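You operate a simulated robot arm through the tools that you are given. There is no shell and no other tool.

The job below is to be done with a simulated robot arm. You get a single attempt, and the scene is never put back.

JOB
Wipe the oil off the granite slab and set the hub on it.
Fine: pad and hub are in the blue drawer; put the pad back and shut the drawer. Where these are worked on the way, their far stop is far enough and under half their travel is too little: blue drawer. What is to be rubbed or washed off counts as gone when no trace of it is left.

Only the result counts: the job must be done as asked and must still hold three seconds after the hand-in. Knocking over, shifting, dropping, spilling or breaking anything else fails it.

ROBOT AND FRAMES
A 6-joint arm with a two-finger gripper, fixed in place. Base frame: the origin is at the foot of the arm, x ahead of it, y to its left, z up. Units: m, degrees, N and s.
Its first joint turns from -166.0 to 166.0 degrees. Payload 3.43 kg.
Tool frame: the origin (TCP) lies between the finger pads and is the grasp point; the fingertips stand 0.02 m ahead of it; z points along the fingers, y is the line along which they close. The gripper opens to 0.19 m. The gripper's body begins 0.248 m behind the TCP.
Orientation is told as [roll, pitch, yaw] about the base's x, y, z axes, in that order, counted from this pose: with the fingers straight down and closing along the base's y, the tool's x points along the base's -x, its y along +y and its z along -z.

CONTROLS
- The arm moves only by the tool servo_tool. Its argument "motion" is a list of rows, each an object (a shift or turn left out is 0, a gripper value left out holds the last) with "dp": the shift along the base's x, y, z in m, a list of three; "rotation": the turn, a rotation vector about the base's x, y, z in degrees, a list of three; "grip": the finger opening in m, from 0 to 0.19. In form: [{"dp": [x, y, z], "rotation": [wx, wy, wz], "grip": grip}, ...]. A call has 1 to 20 rows; each row is the pose to reach, as a shift and turn from the pose commanded when the call began. Rows are played at 5 a second. More than 0.05 m and 8.6 degrees between two rows, or a gripper value outside its range, and nothing of the call is played. A pose out of reach is approached as far as the arm can. The call stops where the force on the tool passes 40 N (or 10 N more than at its start, if that is more) or the arm is blocked; 0.2 s more then pass. The fingers move at their own pace (about 0.045 m/s each) and stop on an object; they squeeze with about 38 N. The grip force told is the motor's: it shows also when the fingers shut on nothing. Time passes only in rows, and 0.2 s behind the last, so rows that repeat a pose let the fingers close. The reply holds the time, the measured pose of the TCP, the force on the tool along the base axes, the opening and the grip force, in the units named above and with some noise, with the torque about the TCP (base axes, N m) and any sound that the robot's microphone picked up, and new pictures: "pictures" is both (left out), scene, wrist or none.
- Cameras (640 x 400 px; columns grow to the right, rows downward): "scene" is fixed at [0.2189, 0.5001, 1.3291]; the picture's right is [-0.32, -0.95, 0.00], its down [-0.43, 0.15, -0.89] and it looks along [0.84, -0.28, -0.46] (base axes); focal length 262 px, centre (320, 200). "wrist" rides on the gripper at [0.07, -0.008, -0.288] in the tool frame; the picture's right is [0.12, 0.99, 0.00], its down [-0.96, 0.12, -0.25] and it looks along [-0.25, 0.03, 0.97] (tool axes); focal length 261 px, centre (320, 200). There is no depth. A picture from a camera that has moved, and an enlarged one, comes with that camera's place and axes in the base frame and with its lens.
- slide_trunk(by): slides the trunk up (or, below 0, down) by that many m; the arm rides with it, the base frame stays. It gives what a move gives, with no picture.
- inspect(camera, box): a new picture of the part [left, top, right, bottom] of that camera's present view, enlarged. No time passes.
- sign_off(): hands the job in; it is judged then, once.

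Nothing tells you positions but the pictures and the camera data. Unless the task says otherwise, let go and move clear before handing in.

The tools are called after "Call:" as a command line: name --argument value ..., lists and objects as JSON in quotes. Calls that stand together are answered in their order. servo_tool: Moves the arm, as the interface text tells. Its arguments: {"type":"object","properties":{"motion":{"type":"array"},"pictures":{"type":"string","enum":["both","scene","wrist","none"]}},"required":["motion"]} The other tools are called the same way: slide_trunk (by) slides the trunk up or down; inspect (camera, box) takes an enlarged picture of a part of a camera's view; sign_off () hands the job in.

At the start:

```text
clock: 0.0
ee_pos: [0.6567, 0.2958, 1.1931]
orientation: [0.0, 0.0, 0.1]
ft_force: [0.1, 0.4, -0.5]
ft_torque: [-0.01, 0.02, -0.02]
opening: 0.1901
finger_force: 0.2
trunk travel left (down, up): [-0.175, 0.065]
```

scene: 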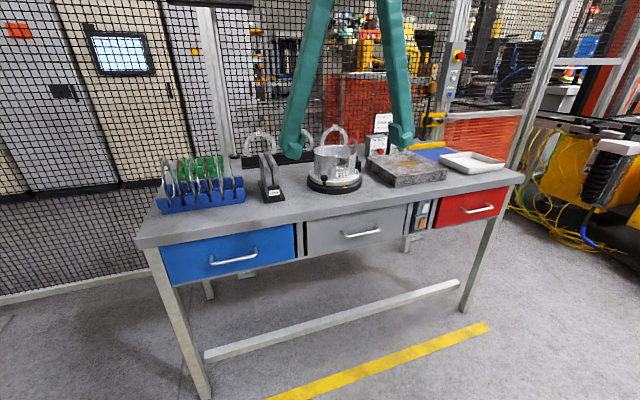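
wrist: 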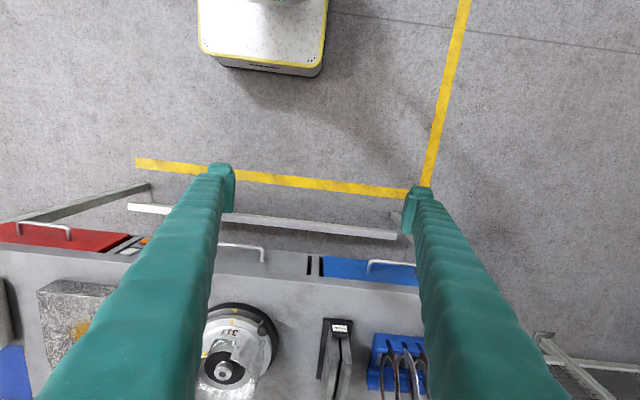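

I see a workbench with a blue drawer (left in the scene view), a grey drawer and a red drawer, and a granite slab with an oil stain on the bench's right. I'll look closer before moving.

Call:
inspect --camera "scene" --box '[130, 120, 340, 300]'

Call:
inspect --camera "scene" --box '[300, 100, 540, 260]'

Call:
inspect --camera "wrist" --box '[0, 200, 440, 400]'

```text
2.22 times, centred on (235, 210) of scene
camera zoom: at [0.2189, 0.5001, 1.3291], right [-0.32, -0.95, 0.0], down [-0.43, 0.15, -0.89], along [0.84, -0.28, -0.46], focal length 583 px, centre (509, 178)
```

zoom: 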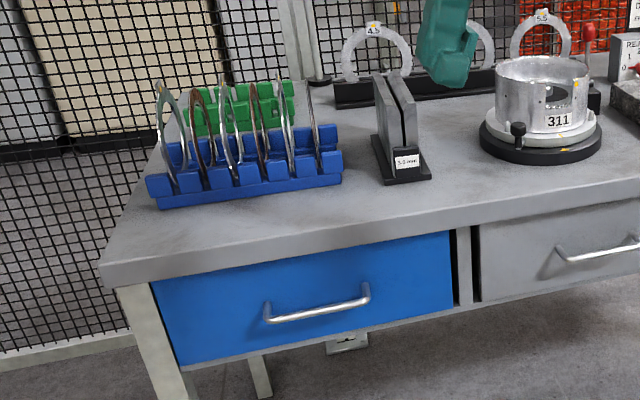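

```text
2.50 times, centred on (420, 180) of scene
camera zoom: at [0.2189, 0.5001, 1.3291], right [-0.32, -0.95, 0.0], down [-0.43, 0.15, -0.89], along [0.84, -0.28, -0.46], focal length 656 px, centre (70, 250)
```

zoom: 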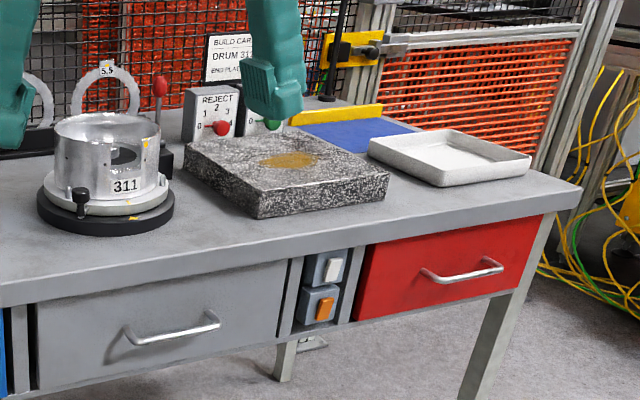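

```text
1.45 times, centred on (220, 300) of wrist
camera zoom: at [0.5866, 0.2869, 1.4806], right [-0.12, 0.99, 0.0], down [0.96, 0.12, 0.25], along [0.25, 0.03, -0.97], focal length 379 px, centre (466, 54)
```

zoom: 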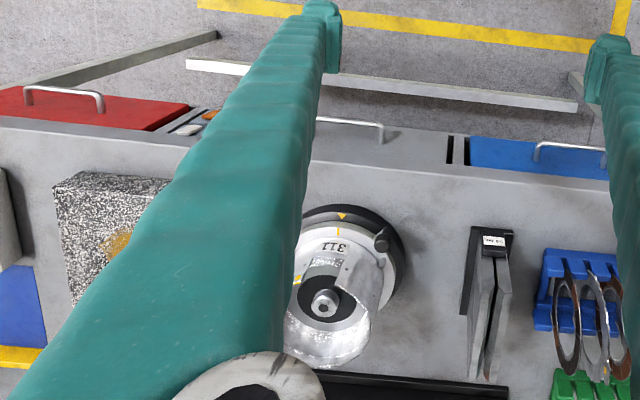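

The bench looks aligned with y, with its front edge near x≈1.0 and the blue drawer's handle near (0.96, 0.55, 0.76). I'll move the hand forward and toward the slab at a safe height to get better views for triangulation.

Call:
servo_tool --motion '[{"dp": [0.04, -0.02, 0.0]}, {"dp": [0.08, -0.05, 0.01]}, {"dp": [0.12, -0.08, 0.02]}, {"dp": [0.15, -0.11, 0.03]}, {"dp": [0.17, -0.15, 0.03]}, {"dp": [0.17, -0.2, 0.03]}, {"dp": [0.17, -0.25, 0.03]}, {"dp": [0.17, -0.3, 0.03]}, {"dp": [0.17, -0.35, 0.03]}]'

```text
refused: row 2 steps farther than a row can; nothing moved
```

Nothing moved, because the step was slightly too long. I'll use shorter steps along the same path above the bench.

Call:
servo_tool --motion '[{"dp": [0.03, -0.02, 0.0]}, {"dp": [0.06, -0.05, 0.01]}, {"dp": [0.09, -0.08, 0.02]}, {"dp": [0.12, -0.11, 0.03]}, {"dp": [0.14, -0.15, 0.03]}, {"dp": [0.16, -0.19, 0.03]}, {"dp": [0.17, -0.23, 0.03]}, {"dp": [0.17, -0.27, 0.03]}, {"dp": [0.17, -0.31, 0.03]}, {"dp": [0.17, -0.35, 0.03]}, {"dp": [0.17, -0.35, 0.03]}]'

```text
clock: 2.4
ee_pos: [0.8272, -0.0564, 1.2226]
orientation: [0.0, 0.0, 0.0]
ft_force: [0.3, -0.8, 0.4]
ft_torque: [0.01, 0.01, -0.03]
opening: 0.1899
finger_force: 0.0
trunk travel left (down, up): [-0.175, 0.065]
camera wrist: at [0.7567, -0.0637, 1.5099], right [-0.12, 0.99, 0.0], down [0.96, 0.12, 0.25], along [0.25, 0.03, -0.97], focal length 261 px, centre (320, 200)
```

scene: 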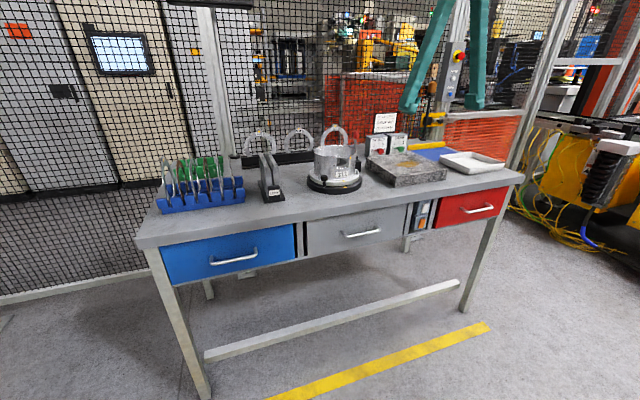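
wrist: 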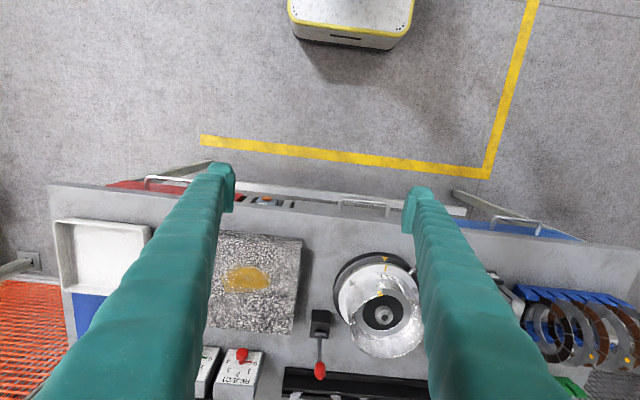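

The slab and its oil patch are now visible under the hand. I'll zoom in on both cameras to measure positions.

Call:
inspect --camera "wrist" --box '[180, 170, 460, 345]'

Call:
inspect --camera "scene" --box '[340, 120, 468, 200]'

Call:
inspect --camera "wrist" --box '[440, 180, 640, 305]'

```text
2.29 times, centred on (320, 258) of wrist
camera zoom: at [0.7567, -0.0637, 1.5099], right [-0.12, 0.99, 0.0], down [0.96, 0.12, 0.25], along [0.25, 0.03, -0.97], focal length 596 px, centre (320, 69)
```

zoom: 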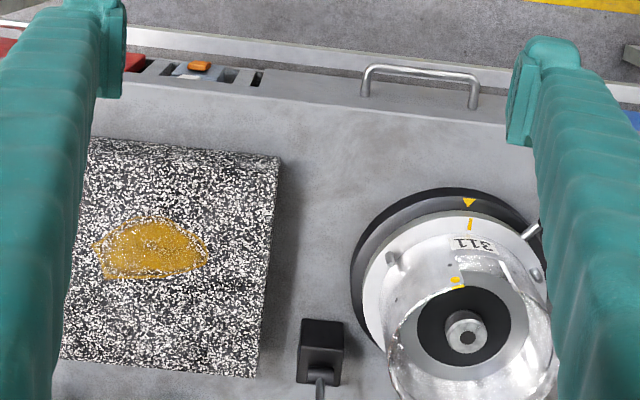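

```text
5.00 times, centred on (404, 160) of scene
camera zoom: at [0.2189, 0.5001, 1.3291], right [-0.32, -0.95, 0.0], down [-0.43, 0.15, -0.89], along [0.84, -0.28, -0.46], focal length 1312 px, centre (-100, 400)
```

zoom: 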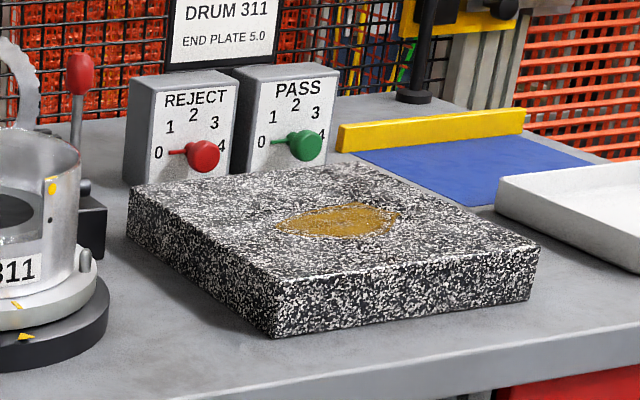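

```text
3.20 times, centred on (540, 242) of wrist
camera zoom: at [0.7567, -0.0637, 1.5099], right [-0.12, 0.99, 0.0], down [0.96, 0.12, 0.25], along [0.25, 0.03, -0.97], focal length 834 px, centre (-384, 64)
```

zoom: 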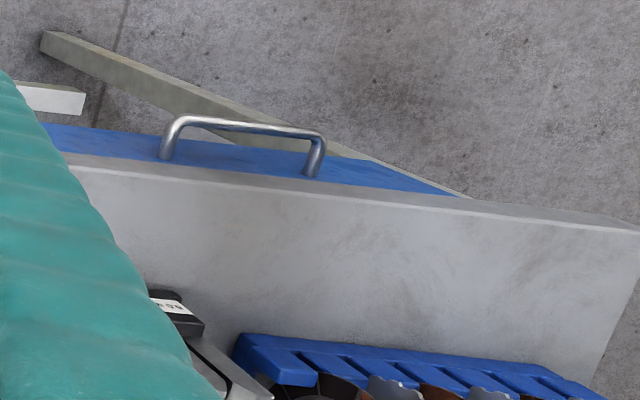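

Slab top is at about z≈0.93, spanning x≈1.03–1.28 and y≈-0.08 to -0.34, with oil near (1.14, -0.22). The handle is at about (0.937, 0.55, 0.775). Next I'll test how far forward the arm reaches, staying high.

Call:
servo_tool --motion '[{"dp": [0.04, -0.02, 0.0]}, {"dp": [0.08, -0.04, 0.0]}, {"dp": [0.12, -0.06, 0.0]}, {"dp": [0.16, -0.08, 0.0]}, {"dp": [0.2, -0.1, 0.0]}, {"dp": [0.24, -0.12, 0.0]}, {"dp": [0.28, -0.14, 0.0]}, {"dp": [0.28, -0.14, 0.0]}]'

```text
clock: 4.2
ee_pos: [0.9935, -0.1791, 1.1453]
orientation: [-0.2, -0.4, 0.0]
ft_force: [-0.7, 0.0, 0.5]
ft_torque: [-0.03, -0.13, -0.01]
opening: 0.19
finger_force: 0.0
out of reach, approached as far as the arm can: row 3, 4, 5, 6, 7, 8
trunk travel left (down, up): [-0.175, 0.065]
camera wrist: at [0.9215, -0.1869, 1.4327], right [-0.12, 0.99, 0.0], down [0.96, 0.12, 0.25], along [0.25, 0.03, -0.97], focal length 261 px, centre (320, 200)
```

scene: 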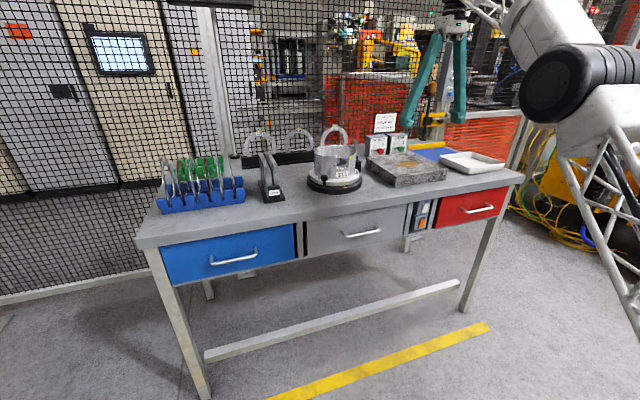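
wrist: 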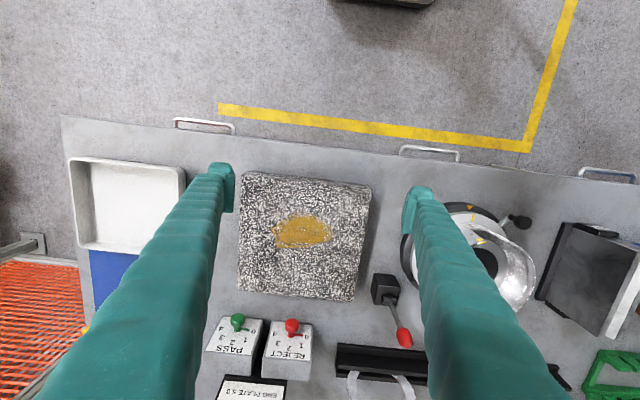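

At full stretch with the tool straight down it stops near radius 1.01, short of the oil. Comparing the views, slab top is z≈0.95 and the oil centre about (1.11, -0.20). I'll tilt the tool forward about y and test the reach again.

Call:
servo_tool --motion '[{"dp": [-0.1, 0.1, 0.07]}, {"dp": [-0.1, 0.1, 0.07], "rotation": [0, -8, 0]}, {"dp": [-0.1, 0.1, 0.07], "rotation": [0, -16, 0]}, {"dp": [-0.1, 0.1, 0.07], "rotation": [0, -24, 0]}, {"dp": [-0.1, 0.1, 0.07], "rotation": [0, -32, 0]}, {"dp": [-0.1, 0.1, 0.07], "rotation": [0, -40, 0]}, {"dp": [-0.1, 0.1, 0.07], "rotation": [0, -45, 0]}]'

```text
refused: row 1 steps farther than a row can; nothing moved
```

That step was too long. I'll back off in small steps first and check which reference pose the commands count from.

Call:
servo_tool --motion '[{"dp": [-0.04, 0.02, 0.0]}, {"dp": [-0.08, 0.04, 0.0]}, {"dp": [-0.12, 0.06, 0.0]}, {"dp": [-0.12, 0.06, 0.0]}]' --pictures "none"

```text
clock: 5.2
ee_pos: [0.878, -0.1174, 1.1483]
orientation: [0.0, -0.1, -0.1]
ft_force: [0.3, -0.7, 0.0]
ft_torque: [-0.01, -0.13, 0.01]
opening: 0.1898
finger_force: 0.0
trunk travel left (down, up): [-0.175, 0.065]
```

Commands count from the pose actually reached. Now I'll tilt the tool forward by 45° about y at this height.

Call:
servo_tool --motion '[{"dp": [0, 0, 0.01], "rotation": [0, -8, 0]}, {"dp": [0, 0, 0.02], "rotation": [0, -16, 0]}, {"dp": [0, 0, 0.03], "rotation": [0, -24, 0]}, {"dp": [0, 0, 0.04], "rotation": [0, -32, 0]}, {"dp": [0, 0, 0.04], "rotation": [0, -40, 0]}, {"dp": [0, 0, 0.04], "rotation": [0, -45, 0]}, {"dp": [0.04, -0.01, 0.02], "rotation": [0, -45, 0]}, {"dp": [0.08, -0.02, 0.0], "rotation": [0, -45, 0]}, {"dp": [0.12, -0.03, 0.0], "rotation": [0, -45, 0]}, {"dp": [0.16, -0.04, 0.0], "rotation": [0, -45, 0]}, {"dp": [0.2, -0.05, 0.0], "rotation": [0, -45, 0]}, {"dp": [0.24, -0.06, 0.0], "rotation": [0, -45, 0]}, {"dp": [0.24, -0.06, 0.0], "rotation": [0, -45, 0]}]'

```text
clock: 8.0
ee_pos: [1.1265, -0.177, 1.1437]
orientation: [0.0, -45.0, 0.0]
ft_force: [0.1, -0.2, 0.3]
ft_torque: [-0.03, -0.03, 0.01]
opening: 0.19
finger_force: 0.0
trunk travel left (down, up): [-0.175, 0.065]
camera wrist: at [0.8734, -0.1846, 1.2964], right [-0.08, 0.99, -0.08], down [0.51, 0.12, 0.85], along [0.86, 0.03, -0.51], focal length 261 px, centre (320, 200)
```

scene: 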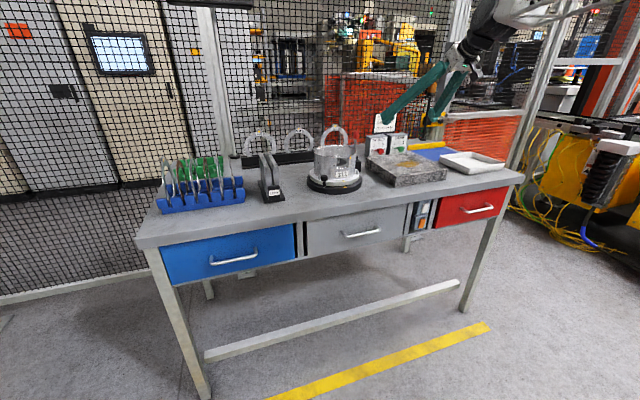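
wrist: 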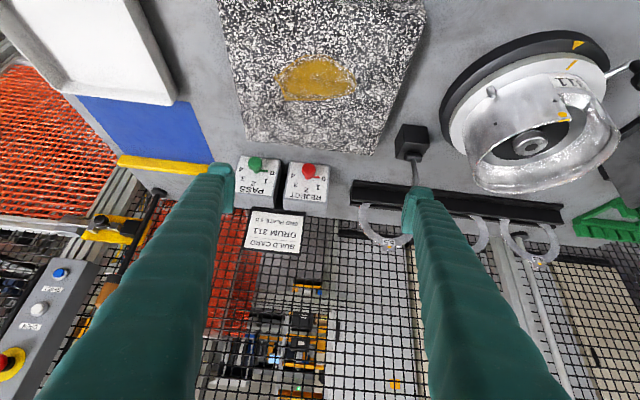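

With a 45° forward tilt the arm reaches beyond the oil. Next I retract in front of the bench and move toward the blue drawer, keeping high and clear of everything.

Call:
servo_tool --motion '[{"dp": [-0.045, 0.0, 0.01]}, {"dp": [-0.09, 0.0, 0.02]}, {"dp": [-0.135, 0.0, 0.03]}, {"dp": [-0.18, 0.0, 0.04]}, {"dp": [-0.225, 0.0, 0.04]}, {"dp": [-0.27, 0.01, 0.04]}, {"dp": [-0.31, 0.035, 0.04]}, {"dp": [-0.345, 0.07, 0.04]}, {"dp": [-0.375, 0.105, 0.04]}, {"dp": [-0.405, 0.14, 0.04]}, {"dp": [-0.435, 0.175, 0.04]}, {"dp": [-0.45, 0.22, 0.04]}, {"dp": [-0.46, 0.265, 0.04]}, {"dp": [-0.47, 0.31, 0.04]}, {"dp": [-0.48, 0.355, 0.04]}, {"dp": [-0.49, 0.4, 0.04]}, {"dp": [-0.5, 0.445, 0.03]}, {"dp": [-0.5, 0.49, 0.02]}, {"dp": [-0.5, 0.535, 0.01]}, {"dp": [-0.5, 0.58, 0.0]}]' --pictures "none"

Call:
servo_tool --motion '[{"dp": [0.0, 0.03, -0.02], "rotation": [0, -8, 0]}, {"dp": [0.0, 0.06, -0.04], "rotation": [0, -16, 0]}, {"dp": [0.0, 0.09, -0.06], "rotation": [0, -24, 0]}, {"dp": [0.0, 0.12, -0.08], "rotation": [0, -32, 0]}, {"dp": [0.0, 0.14, -0.1], "rotation": [0, -40, 0]}, {"dp": [0.0, 0.14, -0.12], "rotation": [0, -45, 0]}, {"dp": [0.0, 0.14, -0.12], "rotation": [0, -45, 0]}]'

```text
clock: 12.2
ee_pos: [0.6251, 0.405, 1.1436]
orientation: [0.0, -45.1, 0.0]
ft_force: [-0.1, -0.5, 0.6]
ft_torque: [0.13, 0.03, 0.08]
opening: 0.1899
finger_force: 0.1
trunk travel left (down, up): [-0.175, 0.065]
```

```text
clock: 13.8
ee_pos: [0.6241, 0.5462, 1.0192]
orientation: [-123.5, -89.9, 123.4]
ft_force: [0.2, -0.1, -0.4]
ft_torque: [0.0, 0.03, 0.03]
opening: 0.19
finger_force: 0.2
trunk travel left (down, up): [-0.175, 0.065]
camera wrist: at [0.3367, 0.5375, 0.9491], right [0.0, 0.99, -0.12], down [-0.25, 0.12, 0.96], along [0.97, 0.03, 0.25], focal length 261 px, centre (320, 200)
```

scene: 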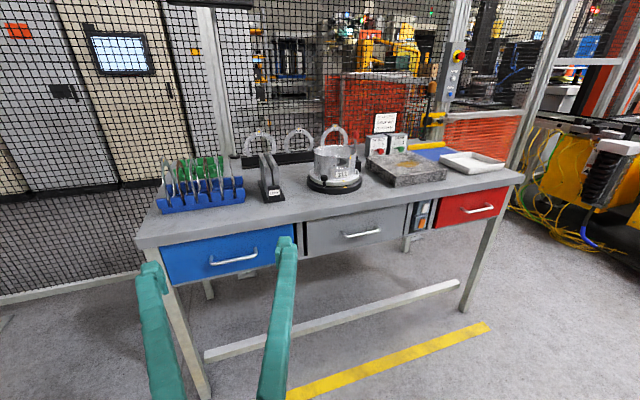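
wrist: 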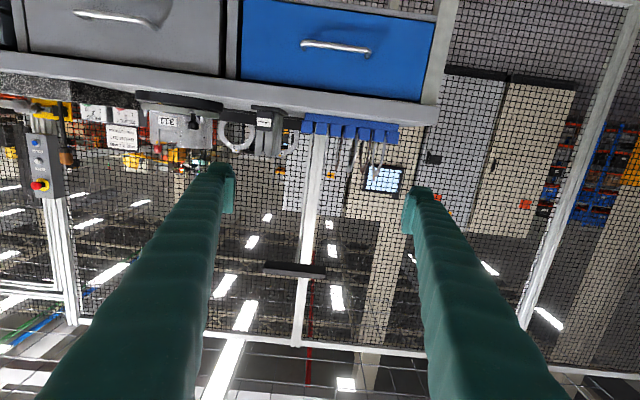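

The tool now points forward at the drawer, and the handle confirms at y≈0.48–0.62, z≈0.775. I'll roll 90° so the fingers close vertically, lower to the handle's height and narrow the opening.

Call:
servo_tool --motion '[{"dp": [0.0, 0.0, -0.02], "rotation": [8, 0, 0], "grip": 0.07}, {"dp": [0.0, 0.0, -0.04], "rotation": [16, 0, 0]}, {"dp": [0.0, 0.0, -0.06], "rotation": [24, 0, 0]}, {"dp": [0.0, 0.0, -0.08], "rotation": [32, 0, 0]}, {"dp": [0.0, 0.0, -0.1], "rotation": [40, 0, 0]}, {"dp": [0.0, 0.0, -0.12], "rotation": [48, 0, 0]}, {"dp": [0.0, 0.0, -0.14], "rotation": [56, 0, 0]}, {"dp": [0.0, 0.0, -0.16], "rotation": [64, 0, 0]}, {"dp": [0.0, 0.0, -0.18], "rotation": [72, 0, 0]}, {"dp": [0.0, 0.0, -0.2], "rotation": [80, 0, 0]}, {"dp": [0.0, 0.0, -0.22], "rotation": [88, 0, 0]}, {"dp": [0.0, 0.0, -0.244], "rotation": [90, 0, 0]}, {"dp": [0.04, 0.003, -0.244], "rotation": [90, 0, 0]}, {"dp": [0.08, 0.003, -0.244], "rotation": [90, 0, 0]}, {"dp": [0.12, 0.003, -0.244], "rotation": [90, 0, 0]}, {"dp": [0.16, 0.003, -0.244], "rotation": [90, 0, 0]}, {"dp": [0.2, 0.003, -0.244], "rotation": [90, 0, 0]}, {"dp": [0.2, 0.003, -0.244], "rotation": [90, 0, 0]}]'

```text
clock: 17.6
ee_pos: [0.9324, 0.629, 1.0366]
orientation: [59.1, -14.0, -84.3]
ft_force: [0.3, 0.1, 0.9]
ft_torque: [0.05, 0.31, 0.15]
opening: 0.07
finger_force: 0.2
out of reach, approached as far as the arm can: row 3, 4, 5, 6, 7, 8, 9, 10, 11, 12, 13, 14, 15, 16, 17, 18
trunk travel left (down, up): [-0.175, 0.065]
camera wrist: at [0.673, 0.7059, 1.1551], right [0.48, 0.37, 0.8], down [-0.07, -0.89, 0.45], along [0.88, -0.27, -0.4], focal length 261 px, centre (320, 200)
```

scene: 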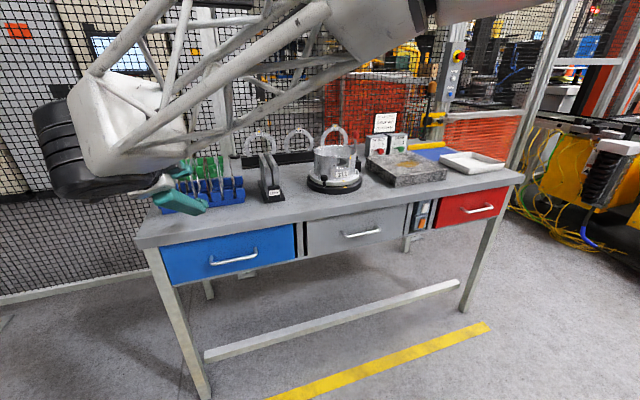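
wrist: 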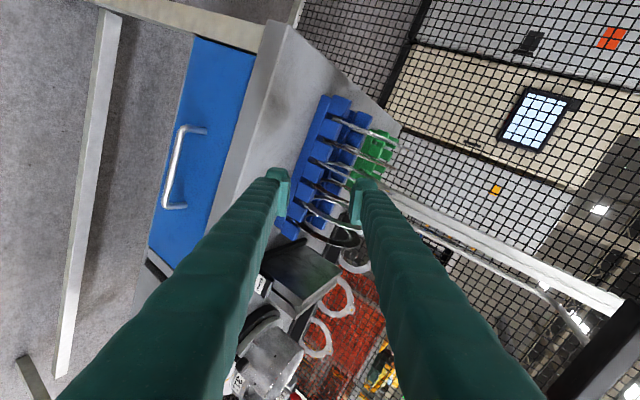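

The arm could not follow the roll and ended up near the ring rack. I'll check that nothing is touched before moving away.

Call:
inspect --camera "scene" --box '[140, 130, 300, 230]'

Call:
inspect --camera "wrist" --box '[230, 80, 470, 230]'

```text
4.00 times, centred on (220, 180) of scene
camera zoom: at [0.2189, 0.5001, 1.3291], right [-0.32, -0.95, 0.0], down [-0.43, 0.15, -0.89], along [0.84, -0.28, -0.46], focal length 1050 px, centre (720, 280)
```

zoom: 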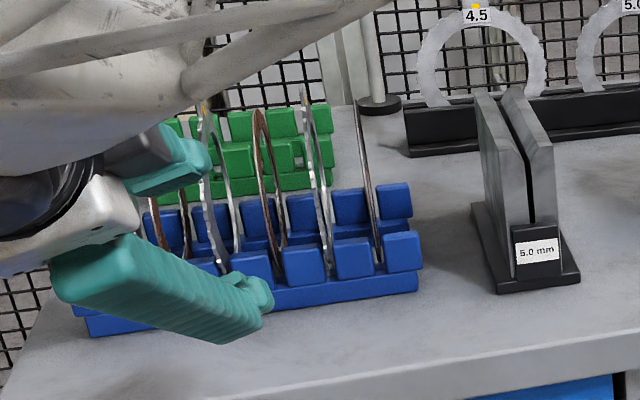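

```text
2.67 times, centred on (350, 155) of wrist
camera zoom: at [0.673, 0.7059, 1.1551], right [0.48, 0.37, 0.8], down [-0.07, -0.89, 0.45], along [0.88, -0.27, -0.4], focal length 695 px, centre (240, 320)
```

zoom: 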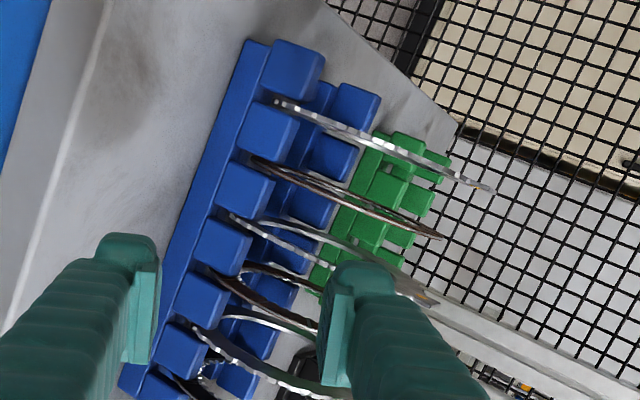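

No contact shows: forces are near zero and the rings still stand in their rack. I'll retract along the tool axis away from the rack in small steps.

Call:
servo_tool --motion '[{"dp": [-0.03, 0.0, 0.017]}, {"dp": [-0.06, 0.0, 0.034]}, {"dp": [-0.1, 0.0, 0.055]}, {"dp": [-0.14, 0.0, 0.075]}, {"dp": [-0.14, 0.0, 0.075]}]'

```text
clock: 18.8
ee_pos: [0.7918, 0.6262, 1.1067]
orientation: [59.0, -14.1, -84.2]
ft_force: [-0.3, -0.4, 0.6]
ft_torque: [0.01, -0.01, -0.01]
opening: 0.0699
finger_force: 0.1
trunk travel left (down, up): [-0.175, 0.065]
camera wrist: at [0.5336, 0.7024, 1.226], right [0.48, 0.37, 0.8], down [-0.06, -0.89, 0.45], along [0.88, -0.27, -0.4], focal length 261 px, centre (320, 200)
```

scene: 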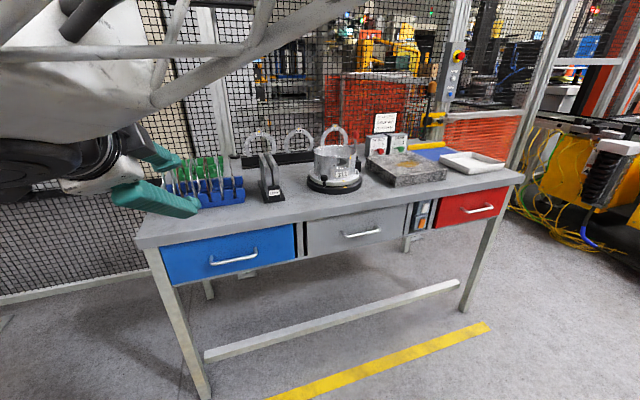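
wrist: 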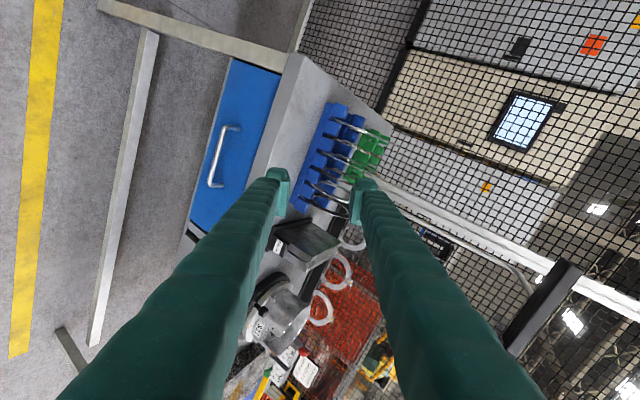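

Clear of everything now. The current orientation is close to what I need (fingers roughly vertical, tool pointing forward-down 30°), so I'll try just the remaining roll about the tool axis here in free space.

Call:
servo_tool --motion '[{"dp": [-0.02, -0.02, 0.0], "rotation": [6.3, -0.3, -3.6]}, {"dp": [-0.04, -0.04, 0.0], "rotation": [12.7, -0.6, -7.3]}, {"dp": [-0.04, -0.04, 0.0], "rotation": [12.7, -0.6, -7.3]}]'

```text
clock: 19.6
ee_pos: [0.7786, 0.5849, 1.1585]
orientation: [55.8, -3.6, -89.9]
ft_force: [-0.2, -0.4, -0.3]
ft_torque: [0.01, 0.05, 0.0]
opening: 0.0701
finger_force: 0.0
out of reach, approached as far as the arm can: row 1, 2, 3
trunk travel left (down, up): [-0.175, 0.065]
camera wrist: at [0.5369, 0.6658, 1.3067], right [0.56, 0.17, 0.81], down [-0.14, -0.95, 0.29], along [0.82, -0.28, -0.5], focal length 261 px, centre (320, 200)
```

scene: 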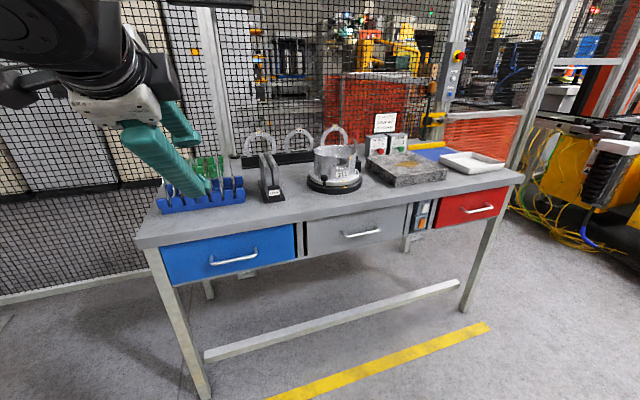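
wrist: 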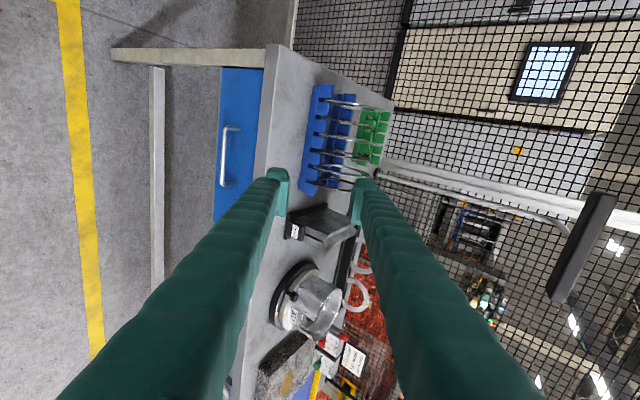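

The arm settles near tilt 56°, yaw -90°, which suits a handle grasp. I'll ease the tilt to about 50° and descend in front of the drawer in short moves.

Call:
servo_tool --motion '[{"dp": [-0.01, -0.01, -0.03], "rotation": [1.8, 3, 0]}, {"dp": [-0.02, -0.02, -0.06], "rotation": [3.6, 6, 0]}, {"dp": [-0.02, -0.03, -0.1], "rotation": [3.6, 6, 0]}, {"dp": [-0.02, -0.035, -0.14], "rotation": [3.6, 6, 0]}, {"dp": [-0.02, -0.035, -0.14], "rotation": [3.6, 6, 0]}]'

```text
clock: 20.8
ee_pos: [0.7757, 0.548, 1.0407]
orientation: [47.3, -0.7, -88.7]
ft_force: [0.4, 0.1, -0.2]
ft_torque: [0.03, 0.01, 0.0]
opening: 0.0697
finger_force: 0.2
out of reach, approached as far as the arm can: row 3, 4, 5
trunk travel left (down, up): [-0.175, 0.065]
camera wrist: at [0.5566, 0.6163, 1.2275], right [0.67, 0.14, 0.73], down [-0.08, -0.96, 0.26], along [0.74, -0.24, -0.63], focal length 261 px, centre (320, 200)
```

scene: 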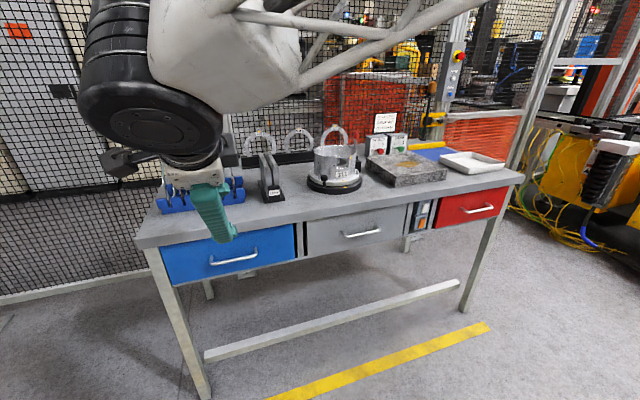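
wrist: 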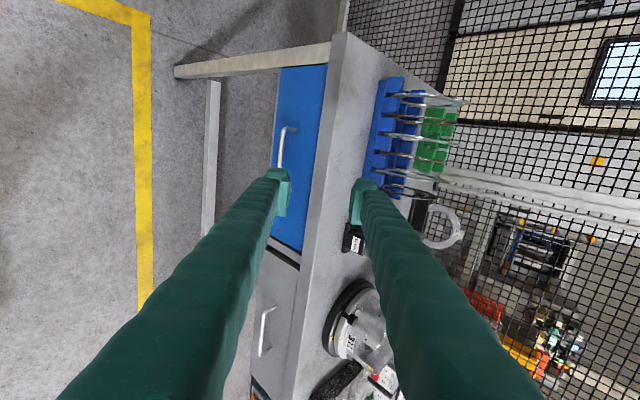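

The tilt falls off as I go lower, so this wrist branch is against a limit. I'll turn the hand back about its own axis to the opposite side (yaw toward +90°), first halfway in clear space.

Call:
servo_tool --motion '[{"dp": [-0.02, -0.01, 0.02], "rotation": [-6, 0, 5.5]}, {"dp": [-0.04, -0.02, 0.04], "rotation": [-12, 0, 11]}, {"dp": [-0.06, -0.03, 0.05], "rotation": [-18, 0, 16.6]}, {"dp": [-0.07, -0.04, 0.06], "rotation": [-24, 0, 22.1]}, {"dp": [-0.07, -0.04, 0.06], "rotation": [-30, 0, 27.7]}, {"dp": [-0.07, -0.04, 0.06], "rotation": [-36, 0, 33.2]}, {"dp": [-0.07, -0.04, 0.06], "rotation": [-42, 0, 38.7]}, {"dp": [-0.07, -0.04, 0.06], "rotation": [-48, 0, 44.2]}, {"dp": [-0.07, -0.04, 0.06], "rotation": [-54, 0, 49.8]}, {"dp": [-0.07, -0.04, 0.06], "rotation": [-60, 0, 55.3]}, {"dp": [-0.07, -0.04, 0.06], "rotation": [-66.2, 0, 61]}, {"dp": [-0.07, -0.04, 0.06], "rotation": [-66.2, 0, 61]}]' --pictures "scene"

```text
clock: 23.4
ee_pos: [0.7031, 0.5095, 1.1022]
orientation: [2.3, -47.2, 0.3]
ft_force: [0.4, -0.3, -0.2]
ft_torque: [0.01, -0.01, 0.01]
opening: 0.0698
finger_force: 0.1
trunk travel left (down, up): [-0.175, 0.065]
```

scene: 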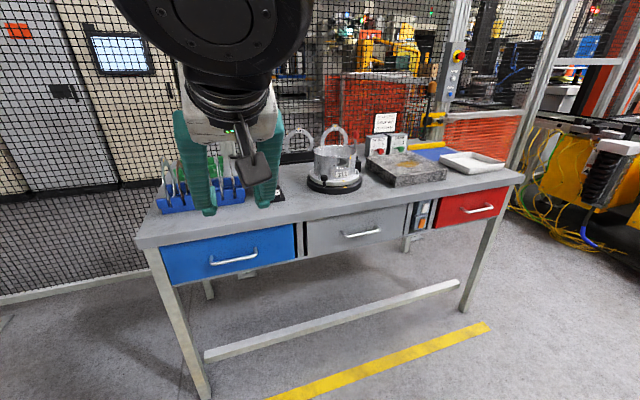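

Back at yaw 0 with 47° tilt, all within reach. Now I continue the turn the same way to bring the closing axis into the vertical plane from the other side.

Call:
servo_tool --motion '[{"rotation": [-6, 0, 5.5]}, {"rotation": [-12, 0, 11]}, {"rotation": [-18, 0, 16.6]}, {"rotation": [-24, 0, 22.1]}, {"rotation": [-30, 0, 27.7]}, {"rotation": [-36, 0, 33.2]}, {"rotation": [-42, 0, 38.7]}, {"rotation": [-48, 0, 44.2]}, {"rotation": [-54, 0, 49.8]}, {"rotation": [-60, 0, 55.3]}, {"rotation": [-66.2, 0, 61]}, {"rotation": [-66.2, 0, 61]}]'

```text
clock: 26.0
ee_pos: [0.7035, 0.5083, 1.103]
orientation: [-44.9, 0.2, 89.9]
ft_force: [-0.4, 0.0, 0.4]
ft_torque: [0.02, 0.03, -0.01]
opening: 0.0699
finger_force: 0.0
trunk travel left (down, up): [-0.175, 0.065]
camera wrist: at [0.5068, 0.4393, 1.3127], right [-0.7, -0.12, -0.7], down [-0.26, 0.96, 0.09], along [0.66, 0.24, -0.71], focal length 261 px, centre (320, 200)
```

scene: 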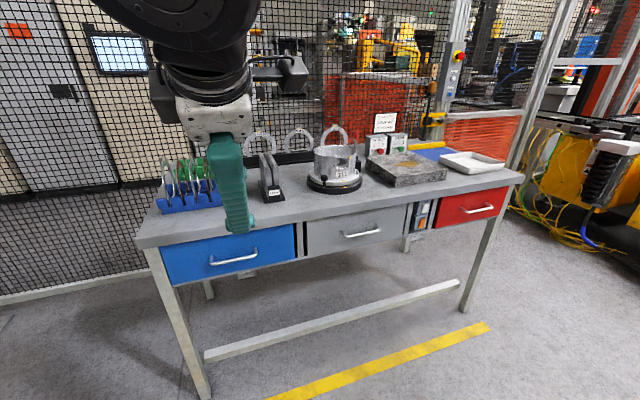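
wrist: 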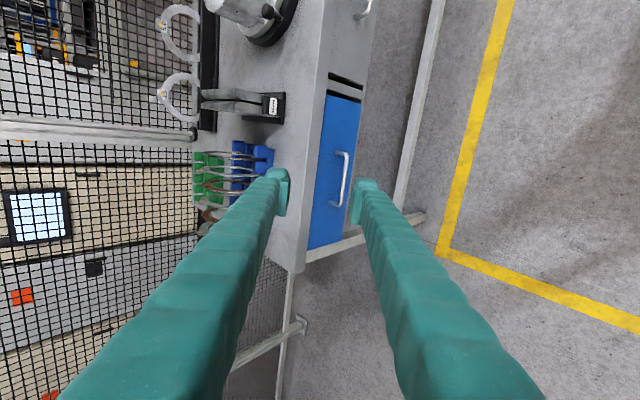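

This branch reaches freely: orientation [-45, 0, 90], with the blue handle visible between the fingers. I'll tilt a little more and descend to a pre-grasp spot about 8 cm off the handle.

Call:
servo_tool --motion '[{"dp": [0.0, 0.01, -0.04], "rotation": [0, -3, 0]}, {"dp": [0.0, 0.02, -0.08], "rotation": [0, -6, 0]}, {"dp": [0.0, 0.03, -0.12], "rotation": [0, -9, 0]}, {"dp": [0.02, 0.04, -0.16], "rotation": [0, -10, 0]}, {"dp": [0.045, 0.04, -0.2], "rotation": [0, -10, 0]}, {"dp": [0.075, 0.04, -0.23], "rotation": [0, -10, 0], "grip": 0.05}, {"dp": [0.11, 0.04, -0.26], "rotation": [0, -10, 0]}, {"dp": [0.14, 0.04, -0.282], "rotation": [0, -10, 0]}, {"dp": [0.14, 0.04, -0.282], "rotation": [0, -10, 0]}]'

```text
clock: 28.0
ee_pos: [0.8453, 0.5487, 0.8218]
orientation: [-54.8, 0.2, 90.0]
ft_force: [-0.2, -0.3, -0.3]
ft_torque: [0.01, -0.02, -0.01]
opening: 0.0502
finger_force: 0.0
trunk travel left (down, up): [-0.175, 0.065]
camera wrist: at [0.6143, 0.479, 0.9955], right [-0.57, -0.12, -0.81], down [-0.27, 0.96, 0.04], along [0.77, 0.24, -0.58], focal length 261 px, centre (320, 200)
```

scene: 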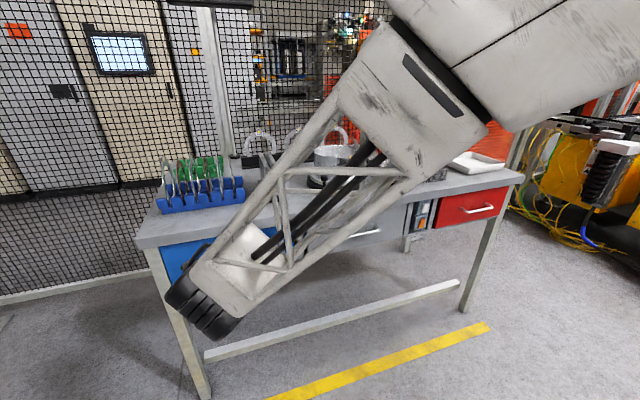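
wrist: 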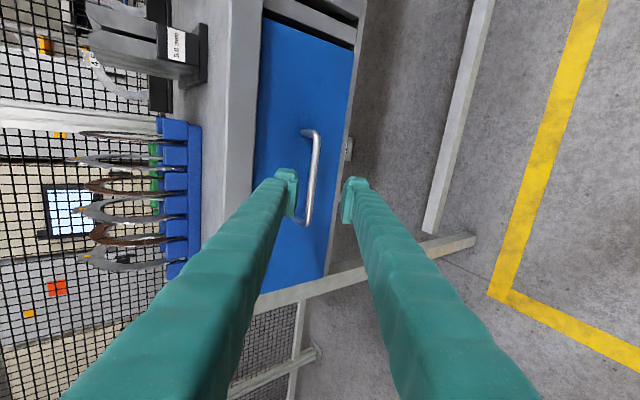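

The handle lies right between the fingers in the wrist view. I'll zoom to refine the bar position before closing in.

Call:
inspect --camera "wrist" --box '[240, 110, 400, 235]'

```text
3.20 times, centred on (320, 172) of wrist
camera zoom: at [0.6143, 0.479, 0.9955], right [-0.57, -0.12, -0.81], down [-0.27, 0.96, 0.04], along [0.77, 0.24, -0.58], focal length 834 px, centre (320, 288)
```

zoom: 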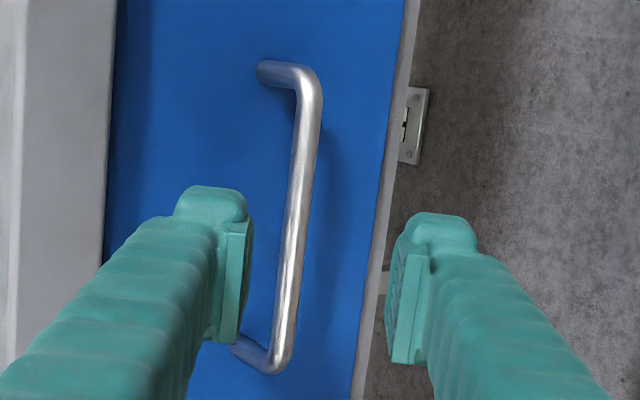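

The bar is about 1 cm toward the upper finger and about 10 cm ahead. I'll correct sideways, narrow to 36 mm and advance most of the way, then check.

Call:
servo_tool --motion '[{"dp": [0.0063, -0.003, 0.009], "grip": 0.036}, {"dp": [0.0226, -0.003, -0.0025]}, {"dp": [0.039, -0.003, -0.014]}, {"dp": [0.0553, -0.003, -0.0255]}, {"dp": [0.0553, -0.003, -0.0255]}]' --pictures "wrist"

Call:
inspect --camera "wrist" --box '[240, 110, 400, 235]'

```text
clock: 29.2
ee_pos: [0.8967, 0.5464, 0.793]
orientation: [-54.8, 0.2, 89.9]
ft_force: [0.2, 0.2, 0.5]
ft_torque: [-0.02, 0.01, -0.02]
opening: 0.0359
finger_force: 0.1
trunk travel left (down, up): [-0.175, 0.065]
camera wrist: at [0.6665, 0.4773, 0.9653], right [-0.57, -0.12, -0.81], down [-0.27, 0.96, 0.04], along [0.77, 0.24, -0.58], focal length 261 px, centre (320, 200)
```

wrist: 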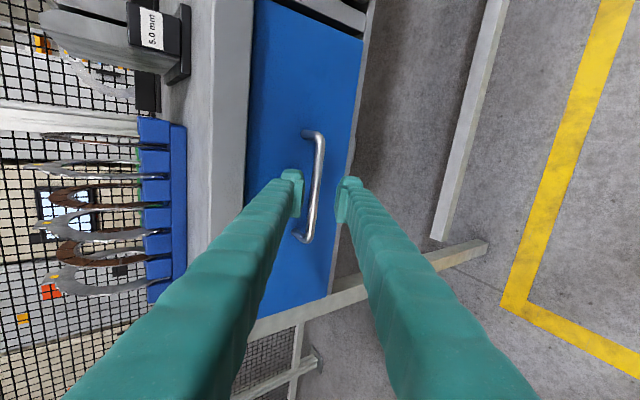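

```text
3.20 times, centred on (320, 172) of wrist
camera zoom: at [0.6665, 0.4773, 0.9653], right [-0.57, -0.12, -0.81], down [-0.27, 0.96, 0.04], along [0.77, 0.24, -0.58], focal length 834 px, centre (320, 288)
```

zoom: 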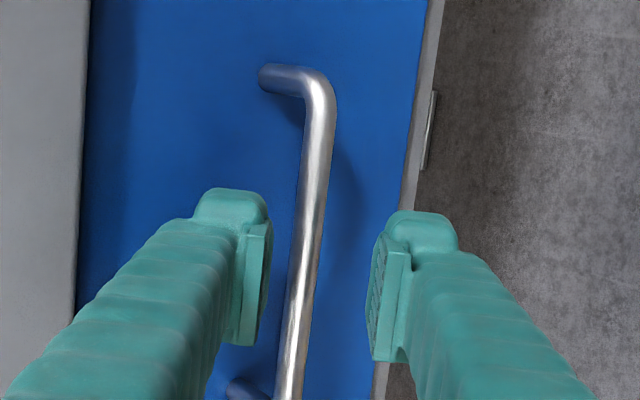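

The bar now sits inside the finger gap, about 5 mm off centre and 4–5 cm ahead. I'll make the last advance and then close on it.

Call:
servo_tool --motion '[{"dp": [0.0115, 0, -0.0004]}, {"dp": [0.0198, 0, -0.0062]}, {"dp": [0.0264, 0, -0.0112]}, {"dp": [0.033, 0, -0.0163]}, {"dp": [0.033, 0, -0.0163]}]' --pictures "none"

Call:
inspect --camera "wrist" --box '[240, 110, 400, 235]'

```text
clock: 30.4
ee_pos: [0.9303, 0.5469, 0.7776]
orientation: [-54.8, 0.2, 90.0]
ft_force: [0.6, -1.2, -0.3]
ft_torque: [0.03, 0.0, -0.04]
opening: 0.0359
finger_force: 0.1
trunk travel left (down, up): [-0.175, 0.065]
```

```text
3.20 times, centred on (320, 172) of wrist
camera zoom: at [0.701, 0.4769, 0.9504], right [-0.57, -0.12, -0.81], down [-0.27, 0.96, 0.04], along [0.78, 0.24, -0.58], focal length 834 px, centre (320, 288)
```

zoom: 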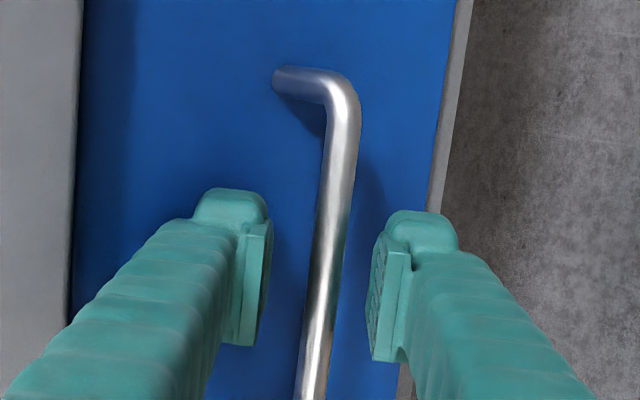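

The bar is centred between the fingers with no contact force. Now I close the gripper on it.

Call:
servo_tool --motion '[{"grip": 0.0}, {"grip": 0.0}, {"grip": 0.0}, {"grip": 0.0}]' --pictures "wrist"

```text
clock: 31.4
ee_pos: [0.9315, 0.5462, 0.7772]
orientation: [-54.6, 0.3, 89.9]
ft_force: [-7.1, -3.1, -7.0]
ft_torque: [0.07, 0.07, -0.07]
opening: 0.0096
finger_force: 43.0
trunk travel left (down, up): [-0.175, 0.065]
camera wrist: at [0.7007, 0.4768, 0.9499], right [-0.57, -0.12, -0.81], down [-0.27, 0.96, 0.04], along [0.77, 0.24, -0.58], focal length 261 px, centre (320, 200)
```

wrist: 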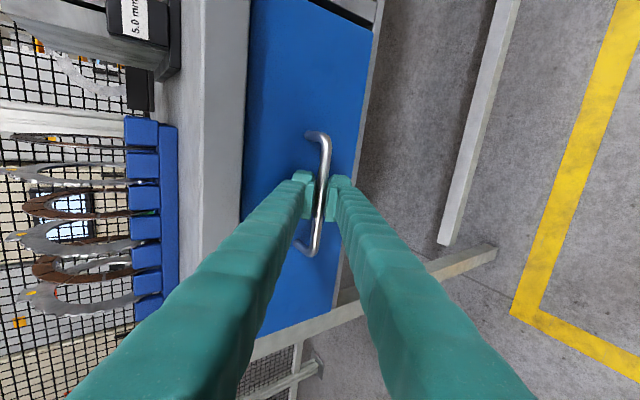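

The handle is gripped (opening ~1 cm, solid finger force). Now I pull the drawer straight back along -x.

Call:
servo_tool --motion '[{"dp": [-0.01, 0, 0]}, {"dp": [-0.02, 0, 0]}, {"dp": [-0.04, 0, 0]}, {"dp": [-0.06, 0, 0]}, {"dp": [-0.08, 0, 0]}, {"dp": [-0.1, 0, 0]}, {"dp": [-0.12, 0, 0]}, {"dp": [-0.14, 0, 0]}, {"dp": [-0.14, 0, 0]}]'

```text
clock: 33.4
ee_pos: [0.7896, 0.5467, 0.777]
orientation: [-54.7, 0.3, 89.8]
ft_force: [0.3, 6.8, -27.4]
ft_torque: [0.37, 0.11, -0.04]
opening: 0.0095
finger_force: 42.5
trunk travel left (down, up): [-0.175, 0.065]
camera wrist: at [0.5596, 0.4769, 0.95], right [-0.57, -0.12, -0.81], down [-0.27, 0.96, 0.04], along [0.77, 0.24, -0.59], focal length 261 px, centre (320, 200)
```

scene: 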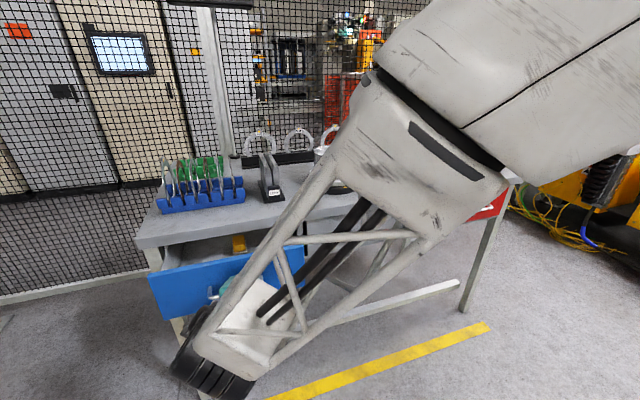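
wrist: 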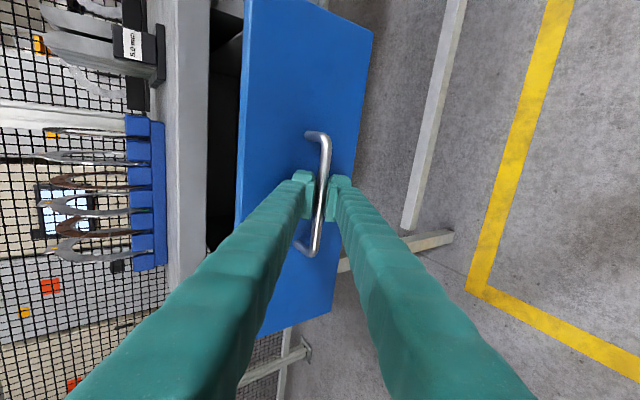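

The drawer is out about 14 cm and I can see something yellow inside. A downward load has built up, so I'll let the hand down a few millimetres and keep pulling toward the far stop.

Call:
servo_tool --motion '[{"dp": [0, 0, -0.002]}, {"dp": [-0.01, 0, -0.003]}, {"dp": [-0.03, 0, -0.003]}, {"dp": [-0.05, 0, -0.003]}, {"dp": [-0.07, 0, -0.003]}, {"dp": [-0.08, 0, -0.003]}, {"dp": [-0.08, 0, -0.003]}]'

```text
clock: 35.0
ee_pos: [0.7109, 0.5464, 0.7772]
orientation: [-54.9, 0.2, 89.9]
ft_force: [0.0, 9.2, 6.0]
ft_torque: [-0.11, -0.08, -0.01]
opening: 0.0094
finger_force: 42.6
trunk travel left (down, up): [-0.175, 0.065]
camera wrist: at [0.4808, 0.4765, 0.9491], right [-0.57, -0.12, -0.81], down [-0.27, 0.96, 0.04], along [0.78, 0.24, -0.58], focal length 261 px, centre (320, 200)
```

scene: 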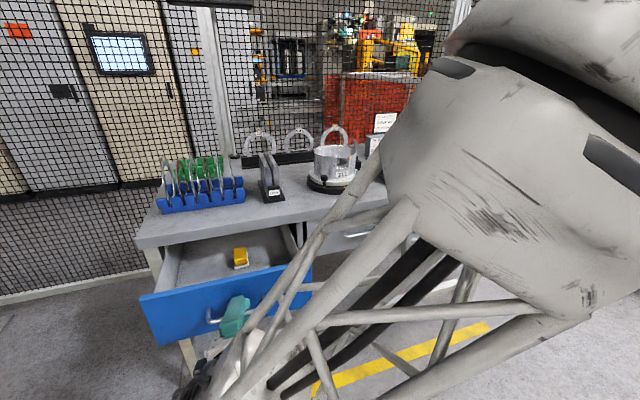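
wrist: 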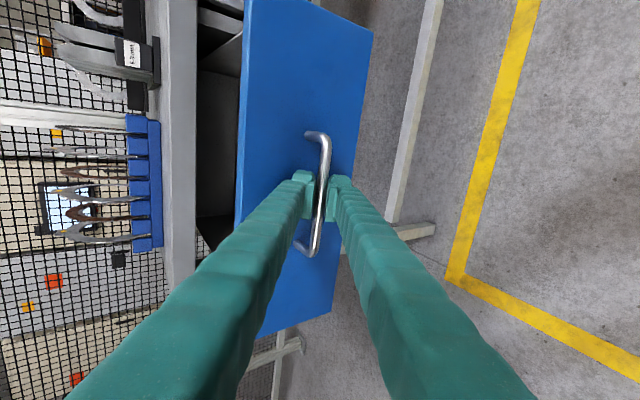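

Out about 22 cm now, with a yellow pad inside. I'll keep pulling until the drawer stops.

Call:
servo_tool --motion '[{"dp": [-0.01, 0, 0.0]}, {"dp": [-0.025, 0, 0.0]}, {"dp": [-0.04, 0, 0.0]}, {"dp": [-0.055, 0, 0.0]}, {"dp": [-0.07, 0, 0.0]}, {"dp": [-0.085, 0, 0.0]}, {"dp": [-0.1, 0, 0.0]}, {"dp": [-0.1, 0, 0.0]}]'

```text
clock: 36.8
ee_pos: [0.6135, 0.5445, 0.7739]
orientation: [-54.8, 0.1, 89.9]
ft_force: [-1.7, -1.1, 3.0]
ft_torque: [-0.14, -0.01, 0.31]
opening: 0.0077
finger_force: 41.2
trunk travel left (down, up): [-0.175, 0.065]
camera wrist: at [0.3833, 0.4763, 0.9475], right [-0.57, -0.12, -0.81], down [-0.27, 0.96, 0.04], along [0.77, 0.24, -0.58], focal length 261 px, centre (320, 200)
```

scene: 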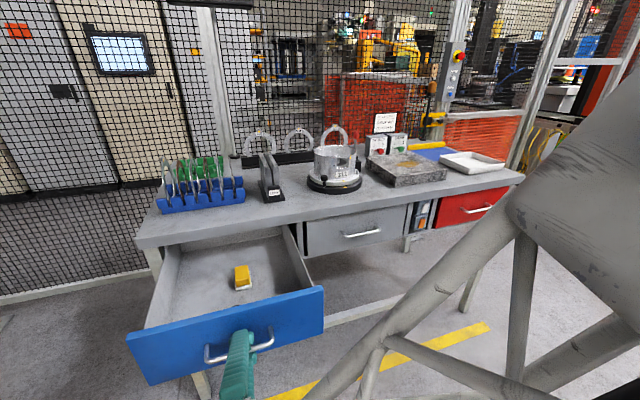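
wrist: 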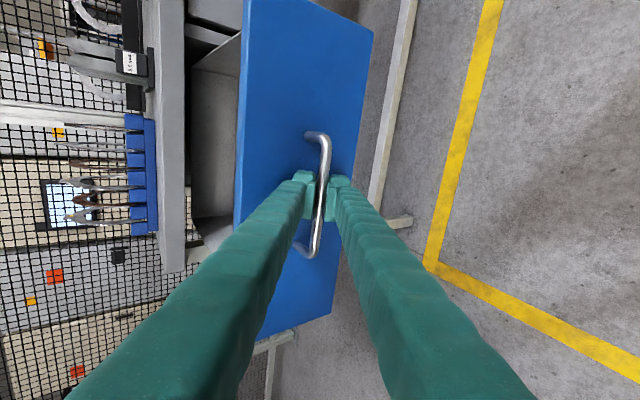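

The drawer is now out about 32 cm, with the pad visible. I'll zoom in on the drawer and the handle grip.

Call:
inspect --camera "scene" --box '[110, 210, 350, 360]'

Call:
inspect --camera "wrist" --box '[240, 110, 400, 235]'

```text
2.67 times, centred on (230, 285) of scene
camera zoom: at [0.2189, 0.5001, 1.3291], right [-0.32, -0.95, 0.0], down [-0.43, 0.15, -0.89], along [0.84, -0.28, -0.46], focal length 700 px, centre (560, -27)
```

zoom: 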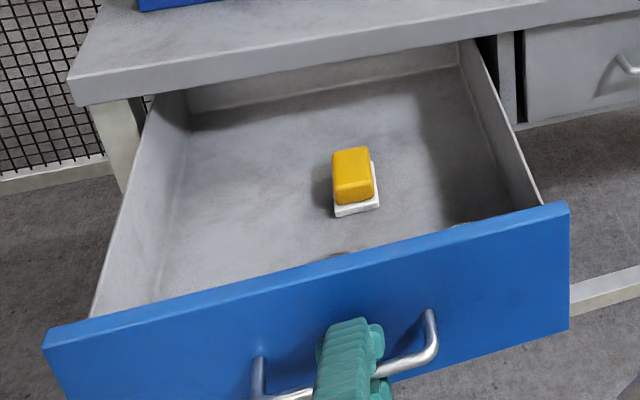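

```text
3.20 times, centred on (320, 172) of wrist
camera zoom: at [0.3833, 0.4763, 0.9475], right [-0.57, -0.12, -0.81], down [-0.27, 0.96, 0.04], along [0.77, 0.24, -0.58], focal length 834 px, centre (320, 288)
```

zoom: 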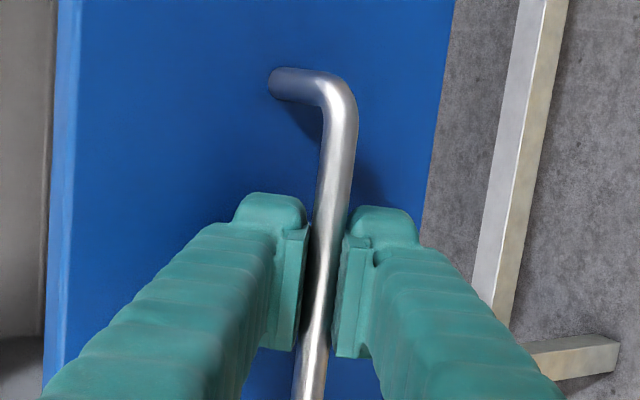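

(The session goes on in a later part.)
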